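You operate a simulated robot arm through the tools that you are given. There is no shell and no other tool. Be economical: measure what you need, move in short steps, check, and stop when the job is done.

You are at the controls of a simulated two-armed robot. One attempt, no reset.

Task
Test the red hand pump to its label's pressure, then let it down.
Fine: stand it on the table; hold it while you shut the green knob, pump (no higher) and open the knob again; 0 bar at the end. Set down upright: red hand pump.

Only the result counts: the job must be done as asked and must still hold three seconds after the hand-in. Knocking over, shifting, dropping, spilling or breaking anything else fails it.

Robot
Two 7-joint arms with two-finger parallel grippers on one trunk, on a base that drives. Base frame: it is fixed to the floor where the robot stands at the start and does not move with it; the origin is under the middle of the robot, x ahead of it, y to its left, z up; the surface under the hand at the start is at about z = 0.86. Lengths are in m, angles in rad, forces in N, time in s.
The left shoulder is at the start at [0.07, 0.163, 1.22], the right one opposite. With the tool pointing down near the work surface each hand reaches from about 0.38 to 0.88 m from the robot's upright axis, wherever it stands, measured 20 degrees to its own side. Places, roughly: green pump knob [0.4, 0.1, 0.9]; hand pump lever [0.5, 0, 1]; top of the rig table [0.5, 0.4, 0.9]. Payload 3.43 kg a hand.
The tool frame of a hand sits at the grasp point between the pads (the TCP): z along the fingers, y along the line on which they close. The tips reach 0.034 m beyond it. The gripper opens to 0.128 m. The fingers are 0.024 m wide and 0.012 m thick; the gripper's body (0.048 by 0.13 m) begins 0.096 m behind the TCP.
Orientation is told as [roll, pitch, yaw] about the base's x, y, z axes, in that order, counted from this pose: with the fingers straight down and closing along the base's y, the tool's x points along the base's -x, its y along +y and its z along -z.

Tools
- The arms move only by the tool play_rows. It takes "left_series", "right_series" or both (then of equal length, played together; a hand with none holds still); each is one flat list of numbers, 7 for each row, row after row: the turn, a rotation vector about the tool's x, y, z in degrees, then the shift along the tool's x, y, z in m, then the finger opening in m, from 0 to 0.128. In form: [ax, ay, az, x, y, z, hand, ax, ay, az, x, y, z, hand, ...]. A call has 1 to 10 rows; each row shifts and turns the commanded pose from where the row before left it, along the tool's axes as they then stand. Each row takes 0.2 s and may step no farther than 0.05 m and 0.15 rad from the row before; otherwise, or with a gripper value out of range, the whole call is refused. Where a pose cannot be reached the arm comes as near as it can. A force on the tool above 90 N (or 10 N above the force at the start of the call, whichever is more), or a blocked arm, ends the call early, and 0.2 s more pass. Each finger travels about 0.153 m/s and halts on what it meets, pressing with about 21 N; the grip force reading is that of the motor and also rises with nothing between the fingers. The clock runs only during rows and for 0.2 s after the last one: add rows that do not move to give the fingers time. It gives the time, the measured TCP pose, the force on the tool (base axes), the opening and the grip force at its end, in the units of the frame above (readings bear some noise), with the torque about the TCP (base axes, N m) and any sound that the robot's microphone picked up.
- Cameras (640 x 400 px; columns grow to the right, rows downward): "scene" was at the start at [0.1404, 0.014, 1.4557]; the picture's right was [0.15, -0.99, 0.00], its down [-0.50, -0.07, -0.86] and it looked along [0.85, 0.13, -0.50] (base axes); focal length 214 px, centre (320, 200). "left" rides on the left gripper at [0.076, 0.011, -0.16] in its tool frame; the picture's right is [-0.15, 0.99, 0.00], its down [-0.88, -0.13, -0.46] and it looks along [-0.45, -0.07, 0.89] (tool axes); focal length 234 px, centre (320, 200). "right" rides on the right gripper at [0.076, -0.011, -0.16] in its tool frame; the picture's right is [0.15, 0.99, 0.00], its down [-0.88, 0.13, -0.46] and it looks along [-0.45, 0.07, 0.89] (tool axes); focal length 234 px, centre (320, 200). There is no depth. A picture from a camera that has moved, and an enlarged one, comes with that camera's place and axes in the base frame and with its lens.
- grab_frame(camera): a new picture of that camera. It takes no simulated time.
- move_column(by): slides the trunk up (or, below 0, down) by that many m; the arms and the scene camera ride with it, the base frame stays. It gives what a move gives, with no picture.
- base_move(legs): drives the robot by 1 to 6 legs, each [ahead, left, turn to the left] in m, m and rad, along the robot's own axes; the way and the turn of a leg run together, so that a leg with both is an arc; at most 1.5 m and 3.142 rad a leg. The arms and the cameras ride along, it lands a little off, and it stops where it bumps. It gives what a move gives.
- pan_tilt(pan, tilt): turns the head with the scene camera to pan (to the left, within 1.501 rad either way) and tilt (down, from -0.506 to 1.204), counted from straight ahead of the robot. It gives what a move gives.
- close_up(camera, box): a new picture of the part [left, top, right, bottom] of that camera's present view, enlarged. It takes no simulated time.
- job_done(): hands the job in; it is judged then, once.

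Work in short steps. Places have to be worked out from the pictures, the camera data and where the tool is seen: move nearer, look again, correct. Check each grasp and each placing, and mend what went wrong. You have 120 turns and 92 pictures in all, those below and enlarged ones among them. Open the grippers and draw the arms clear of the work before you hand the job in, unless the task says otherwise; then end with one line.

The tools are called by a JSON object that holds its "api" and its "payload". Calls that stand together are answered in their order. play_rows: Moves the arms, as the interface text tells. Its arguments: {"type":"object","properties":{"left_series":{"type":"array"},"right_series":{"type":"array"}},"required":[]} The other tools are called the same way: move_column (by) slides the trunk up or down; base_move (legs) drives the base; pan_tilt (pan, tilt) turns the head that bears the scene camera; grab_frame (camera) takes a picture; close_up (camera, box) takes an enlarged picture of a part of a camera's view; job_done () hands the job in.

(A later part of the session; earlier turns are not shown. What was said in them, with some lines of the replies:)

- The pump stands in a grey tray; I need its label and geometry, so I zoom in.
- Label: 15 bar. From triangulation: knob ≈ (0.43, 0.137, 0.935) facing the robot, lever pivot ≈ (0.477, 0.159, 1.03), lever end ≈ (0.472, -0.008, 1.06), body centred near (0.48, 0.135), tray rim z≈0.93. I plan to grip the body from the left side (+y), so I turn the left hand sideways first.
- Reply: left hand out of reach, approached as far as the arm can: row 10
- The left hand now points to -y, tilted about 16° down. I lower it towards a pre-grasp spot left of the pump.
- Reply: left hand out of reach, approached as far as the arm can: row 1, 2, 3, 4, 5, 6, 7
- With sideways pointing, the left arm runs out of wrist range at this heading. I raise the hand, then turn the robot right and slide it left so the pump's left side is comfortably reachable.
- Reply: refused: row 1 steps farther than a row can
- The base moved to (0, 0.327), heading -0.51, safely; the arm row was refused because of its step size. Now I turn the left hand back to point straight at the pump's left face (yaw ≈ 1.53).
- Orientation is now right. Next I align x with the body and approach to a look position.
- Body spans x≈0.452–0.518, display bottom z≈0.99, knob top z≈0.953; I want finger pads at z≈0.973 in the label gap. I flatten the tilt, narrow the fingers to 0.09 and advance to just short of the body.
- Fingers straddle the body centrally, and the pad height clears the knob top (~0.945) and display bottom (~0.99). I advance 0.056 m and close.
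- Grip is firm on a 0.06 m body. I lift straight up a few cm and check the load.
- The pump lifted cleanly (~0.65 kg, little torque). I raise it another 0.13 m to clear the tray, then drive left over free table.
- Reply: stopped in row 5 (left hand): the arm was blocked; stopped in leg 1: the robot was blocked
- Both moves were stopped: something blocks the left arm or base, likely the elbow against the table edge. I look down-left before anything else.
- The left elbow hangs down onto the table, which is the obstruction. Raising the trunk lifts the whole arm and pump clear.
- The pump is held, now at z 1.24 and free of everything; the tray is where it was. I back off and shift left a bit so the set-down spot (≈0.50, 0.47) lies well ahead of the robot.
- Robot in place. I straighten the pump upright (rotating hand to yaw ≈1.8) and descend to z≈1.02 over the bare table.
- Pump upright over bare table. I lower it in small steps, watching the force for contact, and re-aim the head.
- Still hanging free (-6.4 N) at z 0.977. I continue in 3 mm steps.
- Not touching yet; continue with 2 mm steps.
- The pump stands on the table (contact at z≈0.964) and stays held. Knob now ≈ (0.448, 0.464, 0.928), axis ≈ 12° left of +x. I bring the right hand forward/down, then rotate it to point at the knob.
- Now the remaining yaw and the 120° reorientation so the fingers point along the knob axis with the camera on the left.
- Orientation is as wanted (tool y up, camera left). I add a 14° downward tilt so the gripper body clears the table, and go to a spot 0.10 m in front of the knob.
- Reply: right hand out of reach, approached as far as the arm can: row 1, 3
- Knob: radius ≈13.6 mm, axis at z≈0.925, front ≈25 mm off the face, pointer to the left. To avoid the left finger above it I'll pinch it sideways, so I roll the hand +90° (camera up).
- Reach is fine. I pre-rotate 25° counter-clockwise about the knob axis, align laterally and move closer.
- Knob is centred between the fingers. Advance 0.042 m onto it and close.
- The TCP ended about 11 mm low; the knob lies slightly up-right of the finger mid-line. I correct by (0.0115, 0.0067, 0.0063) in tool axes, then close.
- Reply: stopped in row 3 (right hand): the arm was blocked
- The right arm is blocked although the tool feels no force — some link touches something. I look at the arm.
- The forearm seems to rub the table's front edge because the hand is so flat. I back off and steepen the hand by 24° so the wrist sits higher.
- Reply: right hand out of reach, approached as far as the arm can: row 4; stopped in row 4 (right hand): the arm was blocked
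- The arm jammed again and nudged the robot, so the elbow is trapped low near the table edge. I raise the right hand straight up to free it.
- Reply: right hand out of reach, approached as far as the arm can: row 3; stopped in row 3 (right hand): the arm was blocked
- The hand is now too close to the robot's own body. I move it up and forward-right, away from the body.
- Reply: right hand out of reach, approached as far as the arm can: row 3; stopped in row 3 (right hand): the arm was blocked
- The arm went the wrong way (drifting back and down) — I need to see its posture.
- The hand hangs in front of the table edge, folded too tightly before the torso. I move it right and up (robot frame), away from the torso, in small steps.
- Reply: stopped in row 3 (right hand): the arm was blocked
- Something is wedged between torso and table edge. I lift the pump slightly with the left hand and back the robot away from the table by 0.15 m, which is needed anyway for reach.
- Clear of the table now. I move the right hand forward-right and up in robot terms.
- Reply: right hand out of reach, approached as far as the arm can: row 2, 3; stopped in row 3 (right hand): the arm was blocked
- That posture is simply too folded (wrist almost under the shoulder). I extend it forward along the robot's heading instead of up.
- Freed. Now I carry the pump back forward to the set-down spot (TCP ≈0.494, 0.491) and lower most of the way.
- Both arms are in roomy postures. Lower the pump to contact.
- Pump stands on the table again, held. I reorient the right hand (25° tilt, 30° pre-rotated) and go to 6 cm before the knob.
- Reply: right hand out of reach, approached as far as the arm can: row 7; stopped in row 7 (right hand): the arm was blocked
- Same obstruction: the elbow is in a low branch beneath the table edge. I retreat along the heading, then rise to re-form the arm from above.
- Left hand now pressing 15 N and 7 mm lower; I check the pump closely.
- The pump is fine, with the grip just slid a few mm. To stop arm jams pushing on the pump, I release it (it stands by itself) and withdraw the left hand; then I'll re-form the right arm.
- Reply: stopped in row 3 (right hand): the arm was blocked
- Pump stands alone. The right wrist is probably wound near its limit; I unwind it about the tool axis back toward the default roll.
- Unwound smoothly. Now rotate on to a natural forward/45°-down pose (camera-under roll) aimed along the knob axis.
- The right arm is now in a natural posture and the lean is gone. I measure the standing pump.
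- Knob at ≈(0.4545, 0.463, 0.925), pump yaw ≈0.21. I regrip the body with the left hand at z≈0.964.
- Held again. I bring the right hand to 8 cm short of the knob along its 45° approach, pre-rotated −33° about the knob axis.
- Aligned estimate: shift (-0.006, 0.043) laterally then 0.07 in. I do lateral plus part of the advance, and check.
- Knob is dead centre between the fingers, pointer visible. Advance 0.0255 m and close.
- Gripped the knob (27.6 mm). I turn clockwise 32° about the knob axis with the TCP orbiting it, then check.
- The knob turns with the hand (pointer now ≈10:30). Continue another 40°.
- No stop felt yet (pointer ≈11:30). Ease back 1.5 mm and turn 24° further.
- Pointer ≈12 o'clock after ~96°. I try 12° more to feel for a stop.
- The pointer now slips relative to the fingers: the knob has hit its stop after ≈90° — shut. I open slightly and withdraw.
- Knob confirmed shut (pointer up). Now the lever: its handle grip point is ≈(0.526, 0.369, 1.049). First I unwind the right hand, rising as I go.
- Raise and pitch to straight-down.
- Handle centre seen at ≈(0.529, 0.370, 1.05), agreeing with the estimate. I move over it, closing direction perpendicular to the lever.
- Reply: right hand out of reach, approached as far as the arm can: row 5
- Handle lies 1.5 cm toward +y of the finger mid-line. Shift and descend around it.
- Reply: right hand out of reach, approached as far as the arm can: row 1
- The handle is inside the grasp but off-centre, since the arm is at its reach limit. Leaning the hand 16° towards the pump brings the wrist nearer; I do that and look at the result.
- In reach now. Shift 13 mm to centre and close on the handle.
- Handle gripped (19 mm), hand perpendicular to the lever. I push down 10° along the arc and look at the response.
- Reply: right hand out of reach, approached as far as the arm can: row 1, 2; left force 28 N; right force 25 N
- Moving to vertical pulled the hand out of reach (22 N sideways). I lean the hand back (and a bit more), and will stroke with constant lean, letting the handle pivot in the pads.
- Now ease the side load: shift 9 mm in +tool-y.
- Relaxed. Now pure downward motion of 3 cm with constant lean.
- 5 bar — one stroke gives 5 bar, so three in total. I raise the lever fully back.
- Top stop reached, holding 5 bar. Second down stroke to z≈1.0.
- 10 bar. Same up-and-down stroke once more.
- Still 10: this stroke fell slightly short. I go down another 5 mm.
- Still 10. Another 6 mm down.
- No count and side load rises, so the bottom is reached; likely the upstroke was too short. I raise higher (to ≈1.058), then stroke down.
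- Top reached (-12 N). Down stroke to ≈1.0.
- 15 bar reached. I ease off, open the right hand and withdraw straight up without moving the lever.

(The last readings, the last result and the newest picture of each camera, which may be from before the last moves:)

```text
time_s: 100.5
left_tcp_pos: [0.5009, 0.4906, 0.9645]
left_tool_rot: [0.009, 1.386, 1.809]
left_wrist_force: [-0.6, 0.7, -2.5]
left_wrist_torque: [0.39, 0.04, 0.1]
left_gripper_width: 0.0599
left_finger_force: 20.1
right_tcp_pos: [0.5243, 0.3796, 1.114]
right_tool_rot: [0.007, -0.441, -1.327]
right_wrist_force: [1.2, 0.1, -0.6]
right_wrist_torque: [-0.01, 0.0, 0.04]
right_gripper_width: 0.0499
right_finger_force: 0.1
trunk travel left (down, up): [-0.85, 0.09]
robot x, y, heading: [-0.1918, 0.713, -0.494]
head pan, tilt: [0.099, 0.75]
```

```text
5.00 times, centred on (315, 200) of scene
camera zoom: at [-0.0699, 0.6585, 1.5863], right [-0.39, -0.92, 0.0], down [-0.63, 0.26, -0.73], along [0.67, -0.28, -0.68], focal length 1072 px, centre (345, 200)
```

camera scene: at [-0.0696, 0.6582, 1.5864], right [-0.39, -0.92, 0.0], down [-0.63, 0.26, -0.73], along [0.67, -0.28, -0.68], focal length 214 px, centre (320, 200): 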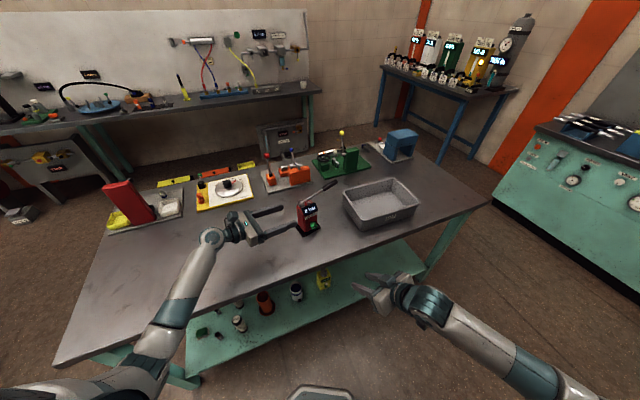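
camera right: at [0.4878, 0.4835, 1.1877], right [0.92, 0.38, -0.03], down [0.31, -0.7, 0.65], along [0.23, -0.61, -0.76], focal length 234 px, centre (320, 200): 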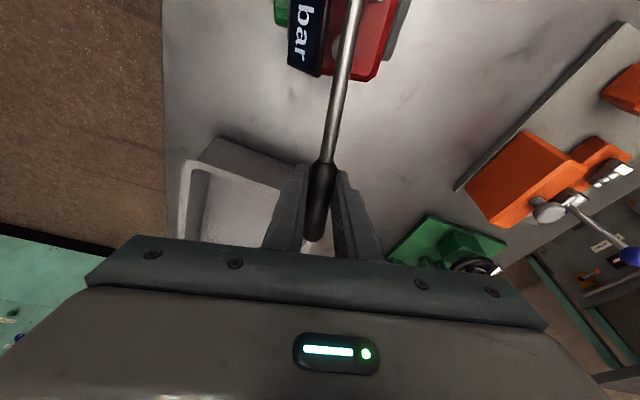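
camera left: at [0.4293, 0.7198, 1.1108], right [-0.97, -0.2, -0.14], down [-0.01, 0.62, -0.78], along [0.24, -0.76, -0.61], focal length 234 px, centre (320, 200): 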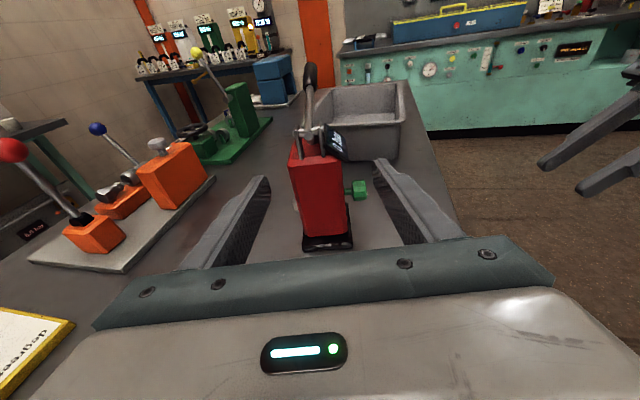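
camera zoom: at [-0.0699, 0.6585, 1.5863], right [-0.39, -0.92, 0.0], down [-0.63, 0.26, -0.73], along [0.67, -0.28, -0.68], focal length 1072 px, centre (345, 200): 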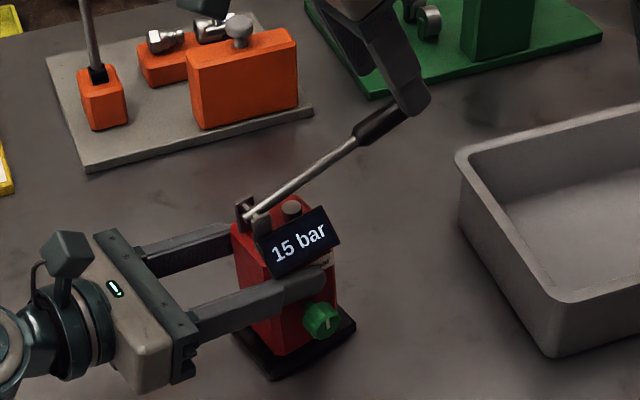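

Display holds 15 bar; the lever sprang up with no change. Now back to the knob: retreat and reorient the right hand by the known-good path.

{"api": "play_rows", "payload": {"right_series": [0, 0, 0, -0.0171, 0, -0.0362, 0.05, 0, 0, 0, 0.0026, -0.0445, 0, 0.05, 0, 0, 0, 0.0026, -0.0445, 0, 0.05, 0, 0, 0, 0.0026, -0.0445, 0, 0.05, 0, 0, 0, 0.0026, -0.0445, 0, 0.05, 0, 8.4, 0, 0, 0, 0, 0.05, 0, 8.4, 0, 0, 0, 0, 0.05, 0, 8.4, 0, 0, 0, 0, 0.05]}}

{"api": "play_rows", "payload": {"right_series": [0, 0, -8.5, 0, 0, 0, 0.05, 0, 0, -8.5, 0, 0, 0, 0.05, 0, 0, -8.5, 0, 0, 0, 0.05, 0, 0, -8.5, 0, 0, 0, 0.05, 0, 0, -8.5, 0, 0, 0, 0.05, 0, 0, -8.5, 0, 0, 0, 0.05, 0, 0, -8.5, 0, 0, 0, 0.05, 0, 0, -8.5, 0, 0, 0, 0.05, 0, 0, -8.5, 0, 0, 0, 0.05, 0, 0, -8.5, 0, 0, 0, 0.05]}}

{"api": "play_rows", "payload": {"right_series": [0, 0, -4.5, 0, 0, 0, 0.05, 0, -7.5, 0, 0, 0, 0, 0.05, 0, -7.5, 0, 0, 0, 0, 0.05, 0, -7.5, 0, 0, 0, 0, 0.05, 0, -7.5, 0, 0, 0, 0, 0.05, 0, -7.5, 0, 0, 0, 0, 0.05, 0, -7.5, 0, 0, 0, 0, 0.05]}}

```text
time_s: 102.3
left_tcp_pos: [0.5015, 0.4894, 0.9641]
left_tool_rot: [0.01, 1.385, 1.807]
left_wrist_force: [1.0, -0.8, -3.1]
left_wrist_torque: [0.17, -0.11, -0.02]
left_gripper_width: 0.0598
left_finger_force: 21.3
right_tcp_pos: [0.3507, 0.3456, 1.1487]
right_tool_rot: [0.006, 0.001, -1.321]
right_wrist_force: [-0.5, -0.2, 0.2]
right_wrist_torque: [0.01, 0.02, -0.01]
right_gripper_width: 0.0499
right_finger_force: 0.1
trunk travel left (down, up): [-0.85, 0.09]
robot x, y, heading: [-0.1915, 0.7158, -0.494]
head pan, tilt: [0.099, 0.75]
```

```text
time_s: 104.5
left_tcp_pos: [0.5001, 0.4889, 0.9661]
left_tool_rot: [0.012, 1.387, 1.812]
left_wrist_force: [0.2, 0.8, -3.2]
left_wrist_torque: [0.3, -0.14, 0.03]
left_gripper_width: 0.0598
left_finger_force: 20.9
right_tcp_pos: [0.3505, 0.3458, 1.1497]
right_tool_rot: [-0.002, -0.005, 0.162]
right_wrist_force: [0.6, -0.4, -0.1]
right_wrist_torque: [0.02, 0.03, 0.03]
right_gripper_width: 0.05
right_finger_force: 0.0
trunk travel left (down, up): [-0.85, 0.09]
robot x, y, heading: [-0.1935, 0.7124, -0.495]
head pan, tilt: [0.099, 0.75]
```

```text
time_s: 106.1
left_tcp_pos: [0.5, 0.4894, 0.9663]
left_tool_rot: [0.007, 1.386, 1.809]
left_wrist_force: [-1.4, 0.7, -3.4]
left_wrist_torque: [0.3, 0.02, 0.0]
left_gripper_width: 0.06
left_finger_force: 21.2
right_tcp_pos: [0.3493, 0.3463, 1.1496]
right_tool_rot: [-0.002, -0.793, 0.24]
right_wrist_force: [-0.3, 0.1, 0.6]
right_wrist_torque: [-0.02, -0.05, 0.02]
right_gripper_width: 0.0499
right_finger_force: 0.0
trunk travel left (down, up): [-0.85, 0.09]
robot x, y, heading: [-0.1917, 0.7104, -0.498]
head pan, tilt: [0.099, 0.75]
```

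Now pre-rotate +64° about the knob axis and move to 8 cm in front of the knob from the right side.

{"api": "play_rows", "payload": {"right_series": [-5.63, 0, 5.68, 0, 0, 0, 0.05, -5.63, 0, 5.68, 0, 0, 0, 0.05, -5.63, 0, 5.68, 0, 0, 0, 0.05, -5.63, 0, 5.68, 0, 0, 0, 0.05, -5.63, 0, 5.68, 0, 0, 0, 0.05, -5.63, 0, 5.68, 0, 0, 0, 0.05, -5.63, 0, 5.68, 0, 0, 0, 0.05, -5.63, 0, 5.68, 0, 0, 0, 0.05]}}

{"api": "play_rows", "payload": {"right_series": [0, 0, 0, 0.0057, -0.0332, 0.022, 0.05, 0, 0, 0, 0.0057, -0.0332, 0.022, 0.05, 0, 0, 0, 0.0057, -0.0332, 0.022, 0.05, 0, 0, 0, 0.0057, -0.0332, 0.022, 0.05, 0, 0, 0, 0.0057, -0.0332, 0.022, 0.05, 0, 0, 0, 0, 0, 0, 0.05]}}

{"api": "grab_frame", "payload": {"camera": "right"}}

```text
time_s: 107.9
left_tcp_pos: [0.5008, 0.4888, 0.9658]
left_tool_rot: [0.012, 1.387, 1.812]
left_wrist_force: [-0.4, -0.3, -3.0]
left_wrist_torque: [0.27, 0.0, 0.03]
left_gripper_width: 0.0598
left_finger_force: 21.3
right_tcp_pos: [0.3507, 0.3467, 1.1492]
right_tool_rot: [1.239, -0.318, -0.499]
right_wrist_force: [0.7, -0.8, -1.2]
right_wrist_torque: [0.0, 0.02, -0.02]
right_gripper_width: 0.0501
right_finger_force: 0.1
trunk travel left (down, up): [-0.85, 0.09]
robot x, y, heading: [-0.1884, 0.7129, -0.497]
head pan, tilt: [0.099, 0.75]
```

```text
time_s: 109.3
left_tcp_pos: [0.5005, 0.49, 0.9653]
left_tool_rot: [0.013, 1.387, 1.812]
left_wrist_force: [0.0, 0.2, -3.2]
left_wrist_torque: [0.32, -0.05, 0.02]
left_gripper_width: 0.0597
left_finger_force: 20.8
right_tcp_pos: [0.3772, 0.3604, 1.0536]
right_tool_rot: [1.24, -0.32, -0.5]
right_wrist_force: [-0.4, -0.6, 0.3]
right_wrist_torque: [-0.01, 0.0, -0.02]
right_gripper_width: 0.0498
right_finger_force: 0.1
right hand out of reach, approached as far as the arm can: row 3, 4, 5
trunk travel left (down, up): [-0.85, 0.09]
robot x, y, heading: [-0.1909, 0.7116, -0.497]
head pan, tilt: [0.099, 0.75]
```

```text
10 pictures are left
camera right: at [0.2283, 0.2663, 1.0686], right [-0.22, 0.49, 0.84], down [0.47, -0.7, 0.53], along [0.85, 0.52, -0.07], focal length 234 px, centre (320, 200)
```

right: 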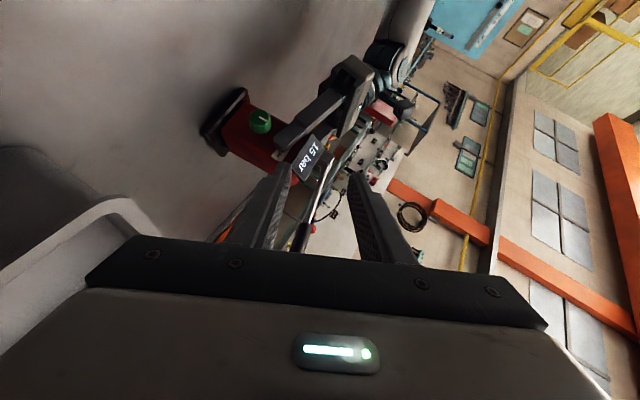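

Pictures are scarce (10 left). At φ=64° the arm can't come down here, so I go back to φ≈32° and approach that way, ratcheting the knob if needed.

{"api": "play_rows", "payload": {"right_series": [5.63, 0, -5.68, 0, 0, 0, 0.05, 5.63, 0, -5.68, 0, 0, 0, 0.05, 5.63, 0, -5.68, 0, 0, 0, 0.05, 5.63, 0, -5.68, 0, 0, 0, 0.05, 0, 0, 0, 0, 0, 0, 0.05]}}

```text
time_s: 110.5
left_tcp_pos: [0.5025, 0.4899, 0.9664]
left_tool_rot: [0.012, 1.387, 1.81]
left_wrist_force: [-0.6, -0.2, -3.9]
left_wrist_torque: [0.28, 0.0, 0.02]
left_gripper_width: 0.0598
left_finger_force: 21.1
right_tcp_pos: [0.3766, 0.3594, 1.0538]
right_tool_rot: [0.722, -0.648, -0.25]
right_wrist_force: [0.0, 0.7, 0.0]
right_wrist_torque: [0.01, -0.01, 0.0]
right_gripper_width: 0.0498
right_finger_force: 0.1
trunk travel left (down, up): [-0.85, 0.09]
robot x, y, heading: [-0.1908, 0.71, -0.494]
head pan, tilt: [0.099, 0.75]
```

Now align laterally and advance toward the knob (≈(0.459, 0.458, 0.926)), stopping 6 cm short.

{"api": "play_rows", "payload": {"right_series": [0, 0, 0, 0.0331, -0.0026, 0, 0.05, 0, 0, 0, 0, 0, 0.03, 0.05, 0, 0, 0, 0, 0, 0.03, 0.05, 0, 0, 0, 0, 0, 0.034, 0.05, 0, 0, 0, 0, 0, 0, 0.05]}}

{"api": "close_up", "payload": {"camera": "right", "box": [220, 100, 420, 240]}}

```text
time_s: 111.7
left_tcp_pos: [0.5003, 0.4891, 0.9647]
left_tool_rot: [0.008, 1.387, 1.809]
left_wrist_force: [0.6, 0.8, -3.3]
left_wrist_torque: [0.37, -0.13, -0.01]
left_gripper_width: 0.0598
left_finger_force: 21.3
right_tcp_pos: [0.4068, 0.4127, 0.9773]
right_tool_rot: [0.725, -0.648, -0.252]
right_wrist_force: [-0.5, 0.6, 0.5]
right_wrist_torque: [0.01, 0.03, 0.0]
right_gripper_width: 0.0498
right_finger_force: 0.0
trunk travel left (down, up): [-0.85, 0.09]
robot x, y, heading: [-0.1891, 0.7129, -0.495]
head pan, tilt: [0.099, 0.75]
```

```text
2.86 times, centred on (320, 170) of right
camera zoom: at [0.2544, 0.3356, 1.02], right [-0.31, 0.84, 0.43], down [0.38, -0.31, 0.87], along [0.87, 0.44, -0.22], focal length 669 px, centre (320, 286)
```

zoom: 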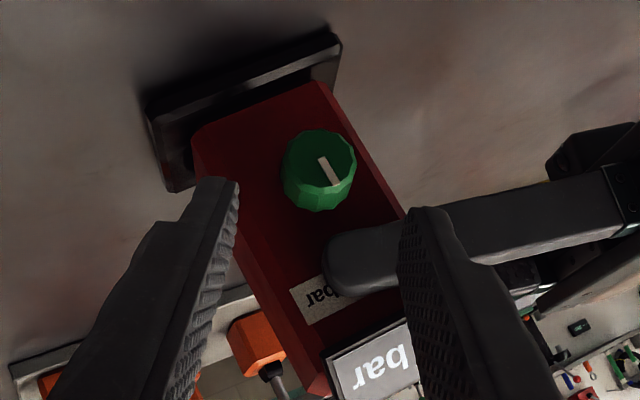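

Perfectly centred; pointer shows shut. I narrow to 0.042, advance 0.058 m and grip.

{"api": "play_rows", "payload": {"right_series": [0, 0, 0, 0, 0, 0.02, 0.042, 0, 0, 0, 0, 0, 0.02, 0.042, 0, 0, 0, 0, 0, 0.018, 0.042, 0, 0, 0, 0, 0, 0, 0.01, 0, 0, 0, 0, 0, 0, 0.01, 0, 0, 0, 0, 0, 0, 0.01]}}

```text
time_s: 113.1
left_tcp_pos: [0.5021, 0.4905, 0.9661]
left_tool_rot: [0.01, 1.388, 1.811]
left_wrist_force: [-0.9, 6.5, -0.7]
left_wrist_torque: [0.43, -0.03, -0.09]
left_gripper_width: 0.0599
left_finger_force: 21.4
right_tcp_pos: [0.4414, 0.4441, 0.9428]
right_tool_rot: [0.723, -0.647, -0.252]
right_wrist_force: [0.3, -6.7, 0.0]
right_wrist_torque: [-0.18, 0.15, -0.34]
right_gripper_width: 0.0278
right_finger_force: 20.6
trunk travel left (down, up): [-0.85, 0.09]
robot x, y, heading: [-0.1875, 0.7136, -0.495]
head pan, tilt: [0.099, 0.75]
```

Knob gripped. Turn counter-clockwise 64°.

{"api": "play_rows", "payload": {"right_series": [5.63, 0, -5.68, 0, 0.00236, 0, 0.01, 5.63, 0, -5.68, 0, 0.00236, 0, 0.01, 5.63, 0, -5.68, 0, 0.00236, 0, 0.01, 5.63, 0, -5.68, 0, 0.00236, 0, 0.01, 5.63, 0, -5.68, 0, 0.00236, 0, 0.01, 5.63, 0, -5.68, 0, 0.00236, 0, 0.01, 5.63, 0, -5.68, 0, 0.00236, 0, 0.01, 5.63, 0, -5.68, 0, 0.00236, 0, 0.01]}}

{"api": "close_up", "payload": {"camera": "scene", "box": [270, 160, 360, 240]}}

```text
time_s: 114.9
left_tcp_pos: [0.4992, 0.4877, 0.9648]
left_tool_rot: [0.038, 1.392, 1.838]
left_wrist_force: [28.1, -35.0, -4.7]
left_wrist_torque: [-1.13, -0.55, 2.71]
left_gripper_width: 0.0606
left_finger_force: 21.5
right_tcp_pos: [0.4357, 0.4756, 0.943]
right_tool_rot: [-0.713, -0.649, 0.741]
right_wrist_force: [-27.7, 33.3, -2.0]
right_wrist_torque: [0.52, 0.08, -0.21]
right_gripper_width: 0.028
right_finger_force: 21.3
trunk travel left (down, up): [-0.85, 0.09]
robot x, y, heading: [-0.1908, 0.7129, -0.496]
head pan, tilt: [0.099, 0.75]
```

```text
5.00 times, centred on (315, 200) of scene
camera zoom: at [-0.0701, 0.6609, 1.5863], right [-0.39, -0.92, 0.0], down [-0.63, 0.26, -0.73], along [0.67, -0.28, -0.68], focal length 1072 px, centre (345, 200)
```

zoom: 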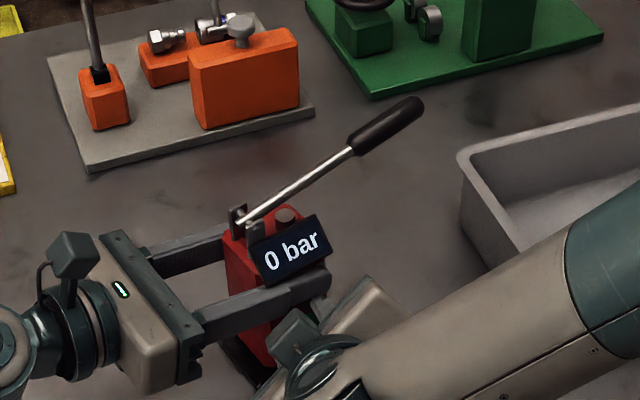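

0 bar — the valve opened. There's side load, so I ease it, then turn the knob the remaining ~24° toward fully open.

{"api": "play_rows", "payload": {"right_series": [0, 0, 0, 0, 0.0049, -0.0042, 0.01, 5.63, 0, -5.68, 0, 0.00266, 0, 0.01, 5.63, 0, -5.68, 0, 0.00266, 0, 0.01]}}

```text
time_s: 115.7
left_tcp_pos: [0.5003, 0.4904, 0.9685]
left_tool_rot: [0.022, 1.391, 1.816]
left_wrist_force: [-17.2, -1.8, 28.8]
left_wrist_torque: [-0.58, 1.31, -0.25]
left_gripper_width: 0.0601
left_finger_force: 21.0
right_tcp_pos: [0.4336, 0.4709, 0.941]
right_tool_rot: [-1.009, -0.494, 0.881]
right_wrist_force: [16.8, 2.1, -26.7]
right_wrist_torque: [0.46, 0.84, 0.08]
right_gripper_width: 0.0273
right_finger_force: 21.2
trunk travel left (down, up): [-0.85, 0.09]
robot x, y, heading: [-0.1903, 0.7141, -0.501]
head pan, tilt: [0.099, 0.75]
```

Turned ≈80°. Loads appear again, so I release the knob now and back the hand out.

{"api": "play_rows", "payload": {"right_series": [0, 0, 0, 0, 0, 0, 0.04, 0, 0, 0, 0, 0, 0, 0.04, 0, 0, 0, 0, 0, -0.02, 0.04, 0, 0, 0, 0, 0, -0.03, 0.05, 0, 0, 0, 0, 0, -0.03, 0.05, 0, 0, 0, 0, 0, 0, 0.05]}}

{"api": "close_up", "payload": {"camera": "right", "box": [220, 60, 420, 200]}}

```text
time_s: 117.1
left_tcp_pos: [0.5013, 0.491, 0.9659]
left_tool_rot: [0.012, 1.386, 1.811]
left_wrist_force: [2.3, 2.2, 4.8]
left_wrist_torque: [0.7, -0.24, -0.02]
left_gripper_width: 0.0598
left_finger_force: 20.3
right_tcp_pos: [0.3674, 0.4995, 0.9783]
right_tool_rot: [-1.009, -0.495, 0.883]
right_wrist_force: [-0.1, 0.0, -0.1]
right_wrist_torque: [-0.02, 0.0, 0.0]
right_gripper_width: 0.05
right_finger_force: 0.0
trunk travel left (down, up): [-0.85, 0.09]
robot x, y, heading: [-0.1884, 0.7173, -0.493]
head pan, tilt: [0.099, 0.75]
```

```text
2.86 times, centred on (320, 130) of right
camera zoom: at [0.1973, 0.4968, 1.0245], right [-0.24, 0.54, -0.81], down [0.1, 0.84, 0.54], along [0.97, 0.05, -0.25], focal length 669 px, centre (320, 400)
```

zoom: 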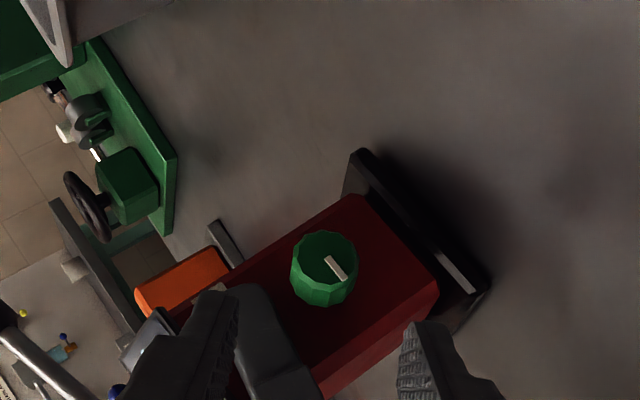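

Pointer is back at 9 o'clock — fully open, 0 bar. I unwind and raise the right hand, then release the pump with the left and withdraw.

{"api": "play_rows", "payload": {"right_series": [-5.63, 0, 5.68, 0, 0, -0.01, 0.05, -5.63, 0, 5.68, 0, 0, -0.01, 0.05, -5.63, 0, 5.68, 0, 0, 0, 0.05, -5.63, 0, 5.68, 0, 0, 0, 0.05, -5.63, 0, 5.68, 0, 0, 0, 0.05, -5.63, 0, 5.68, 0, 0, 0, 0.05, 0, 0, 0, -0.025, 0, -0.03, 0.05, 0, 0, 0, -0.025, 0, -0.03, 0.05, 0, 0, 0, -0.025, 0, -0.03, 0.05]}}

{"api": "play_rows", "payload": {"left_series": [0, 0, 0, 0, 0, 0, 0.07, 0, 0, 0, 0, 0, 0, 0.07, 0, 0, 0, 0, 0, 0, 0.07, 0, 0, 0, 0, 0, -0.03, 0.07, 0, 0, 0, 0, 0, -0.04, 0.08, 0, 0, 0, 0.01, 0, -0.04, 0.09, 0, 0, 0, 0.03, 0, -0.02, 0.09, 0, 0, 0, 0.04, 0, 0, 0.09, 0, 0, 0, 0.04, 0, 0, 0.09]}}

{"api": "close_up", "payload": {"camera": "scene", "box": [270, 160, 360, 240]}}

{"api": "grab_frame", "payload": {"camera": "scene"}}

```text
time_s: 119.1
left_tcp_pos: [0.5003, 0.4889, 0.9637]
left_tool_rot: [0.015, 1.386, 1.811]
left_wrist_force: [0.0, 0.8, -6.7]
left_wrist_torque: [0.14, 0.03, 0.0]
left_gripper_width: 0.06
left_finger_force: 21.2
right_tcp_pos: [0.3408, 0.5032, 1.1053]
right_tool_rot: [-0.002, -0.792, 0.24]
right_wrist_force: [-0.1, 0.1, -0.4]
right_wrist_torque: [-0.02, 0.04, 0.01]
right_gripper_width: 0.0499
right_finger_force: 0.1
trunk travel left (down, up): [-0.85, 0.09]
robot x, y, heading: [-0.1894, 0.7168, -0.496]
head pan, tilt: [0.099, 0.75]
```

```text
time_s: 121.1
left_tcp_pos: [0.4782, 0.5896, 1.1067]
left_tool_rot: [0.012, 1.386, 1.811]
left_wrist_force: [0.3, -0.3, 0.2]
left_wrist_torque: [0.01, 0.0, -0.01]
left_gripper_width: 0.09
left_finger_force: 0.1
right_tcp_pos: [0.3405, 0.5034, 1.1053]
right_tool_rot: [-0.001, -0.792, 0.239]
right_wrist_force: [0.1, -0.3, 0.8]
right_wrist_torque: [-0.01, -0.01, 0.0]
right_gripper_width: 0.0503
right_finger_force: 0.1
trunk travel left (down, up): [-0.85, 0.09]
robot x, y, heading: [-0.1921, 0.7122, -0.497]
head pan, tilt: [0.099, 0.75]
```

```text
5.00 times, centred on (315, 200) of scene
camera zoom: at [-0.0697, 0.6584, 1.5864], right [-0.39, -0.92, 0.0], down [-0.63, 0.26, -0.73], along [0.67, -0.28, -0.68], focal length 1072 px, centre (345, 200)
```

zoom: 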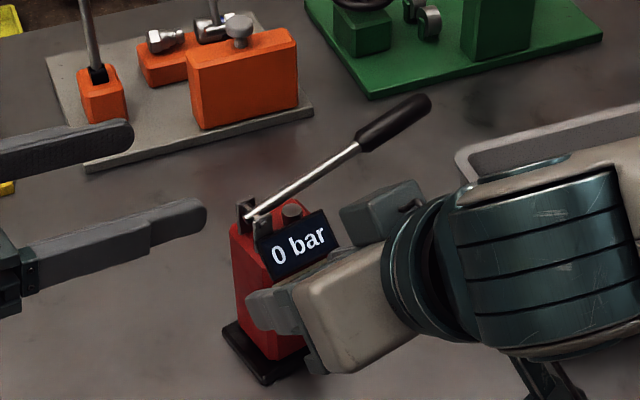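

```text
5 pictures are left
camera scene: at [-0.0697, 0.6584, 1.5864], right [-0.39, -0.92, 0.0], down [-0.63, 0.26, -0.73], along [0.67, -0.28, -0.68], focal length 214 px, centre (320, 200)
```

scene: 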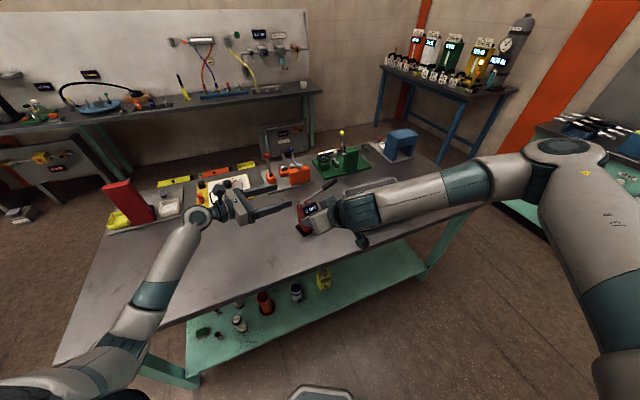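

0 bar and the pump stands upright. I raise the trunk and back the robot off so both arms are clear.

{"api": "move_column", "payload": {"by": 0.08}}

{"api": "base_move", "payload": {"legs": [[-0.25, 0, 0]]}}

{"api": "grab_frame", "payload": {"camera": "scene"}}

{"api": "close_up", "payload": {"camera": "scene", "box": [270, 130, 370, 210]}}

```text
time_s: 122.2
left_tcp_pos: [0.4778, 0.5904, 1.185]
left_tool_rot: [0.012, 1.389, 1.809]
left_wrist_force: [0.0, -0.2, -0.8]
left_wrist_torque: [0.0, 0.0, -0.02]
left_gripper_width: 0.09
left_finger_force: 0.2
right_tcp_pos: [0.3402, 0.503, 1.1839]
right_tool_rot: [0.0, -0.791, 0.24]
right_wrist_force: [-0.7, 0.6, 0.4]
right_wrist_torque: [-0.01, 0.0, 0.0]
right_gripper_width: 0.05
right_finger_force: 0.0
trunk travel left (down, up): [-0.93, 0.01]
robot x, y, heading: [-0.1877, 0.7152, -0.497]
head pan, tilt: [0.099, 0.75]
```

```text
time_s: 124.0
left_tcp_pos: [0.2615, 0.7077, 1.1843]
left_tool_rot: [0.014, 1.386, 1.816]
left_wrist_force: [0.8, -0.9, 0.3]
left_wrist_torque: [0.0, -0.03, 0.0]
left_gripper_width: 0.09
left_finger_force: 0.1
right_tcp_pos: [0.1243, 0.62, 1.1835]
right_tool_rot: [-0.002, -0.791, 0.238]
right_wrist_force: [-0.1, -1.2, 0.0]
right_wrist_torque: [0.05, -0.04, -0.01]
right_gripper_width: 0.0499
right_finger_force: 0.0
trunk travel left (down, up): [-0.93, 0.01]
robot x, y, heading: [-0.4075, 0.8334, -0.498]
head pan, tilt: [0.099, 0.75]
```

```text
4 pictures are left
camera scene: at [-0.2852, 0.7751, 1.6662], right [-0.39, -0.92, 0.0], down [-0.63, 0.26, -0.73], along [0.67, -0.28, -0.68], focal length 214 px, centre (320, 200)
```

scene: 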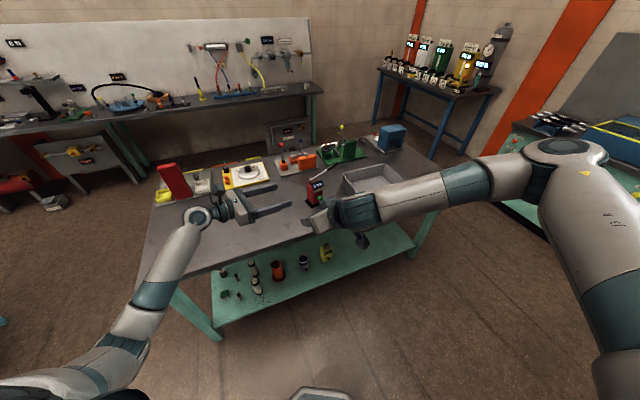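

```text
5.00 times, centred on (320, 170) of scene
camera zoom: at [-0.2852, 0.7751, 1.6662], right [-0.39, -0.92, 0.0], down [-0.63, 0.26, -0.73], along [0.67, -0.28, -0.68], focal length 1072 px, centre (320, 350)
```

zoom: 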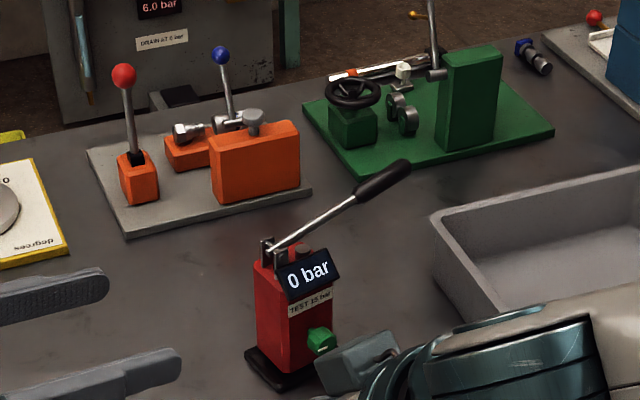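

The pump stands upright on the table, reads 0 bar with the knob open, the other things look undisturbed and both arms are clear, so I hand in.

{"api": "job_done", "payload": {}}

```text
The job is handed in.
```

The red hand pump was tested to its label's 15 bar and no higher. It was then let down, and it now stands upright on the table at 0 bar with the green knob open.
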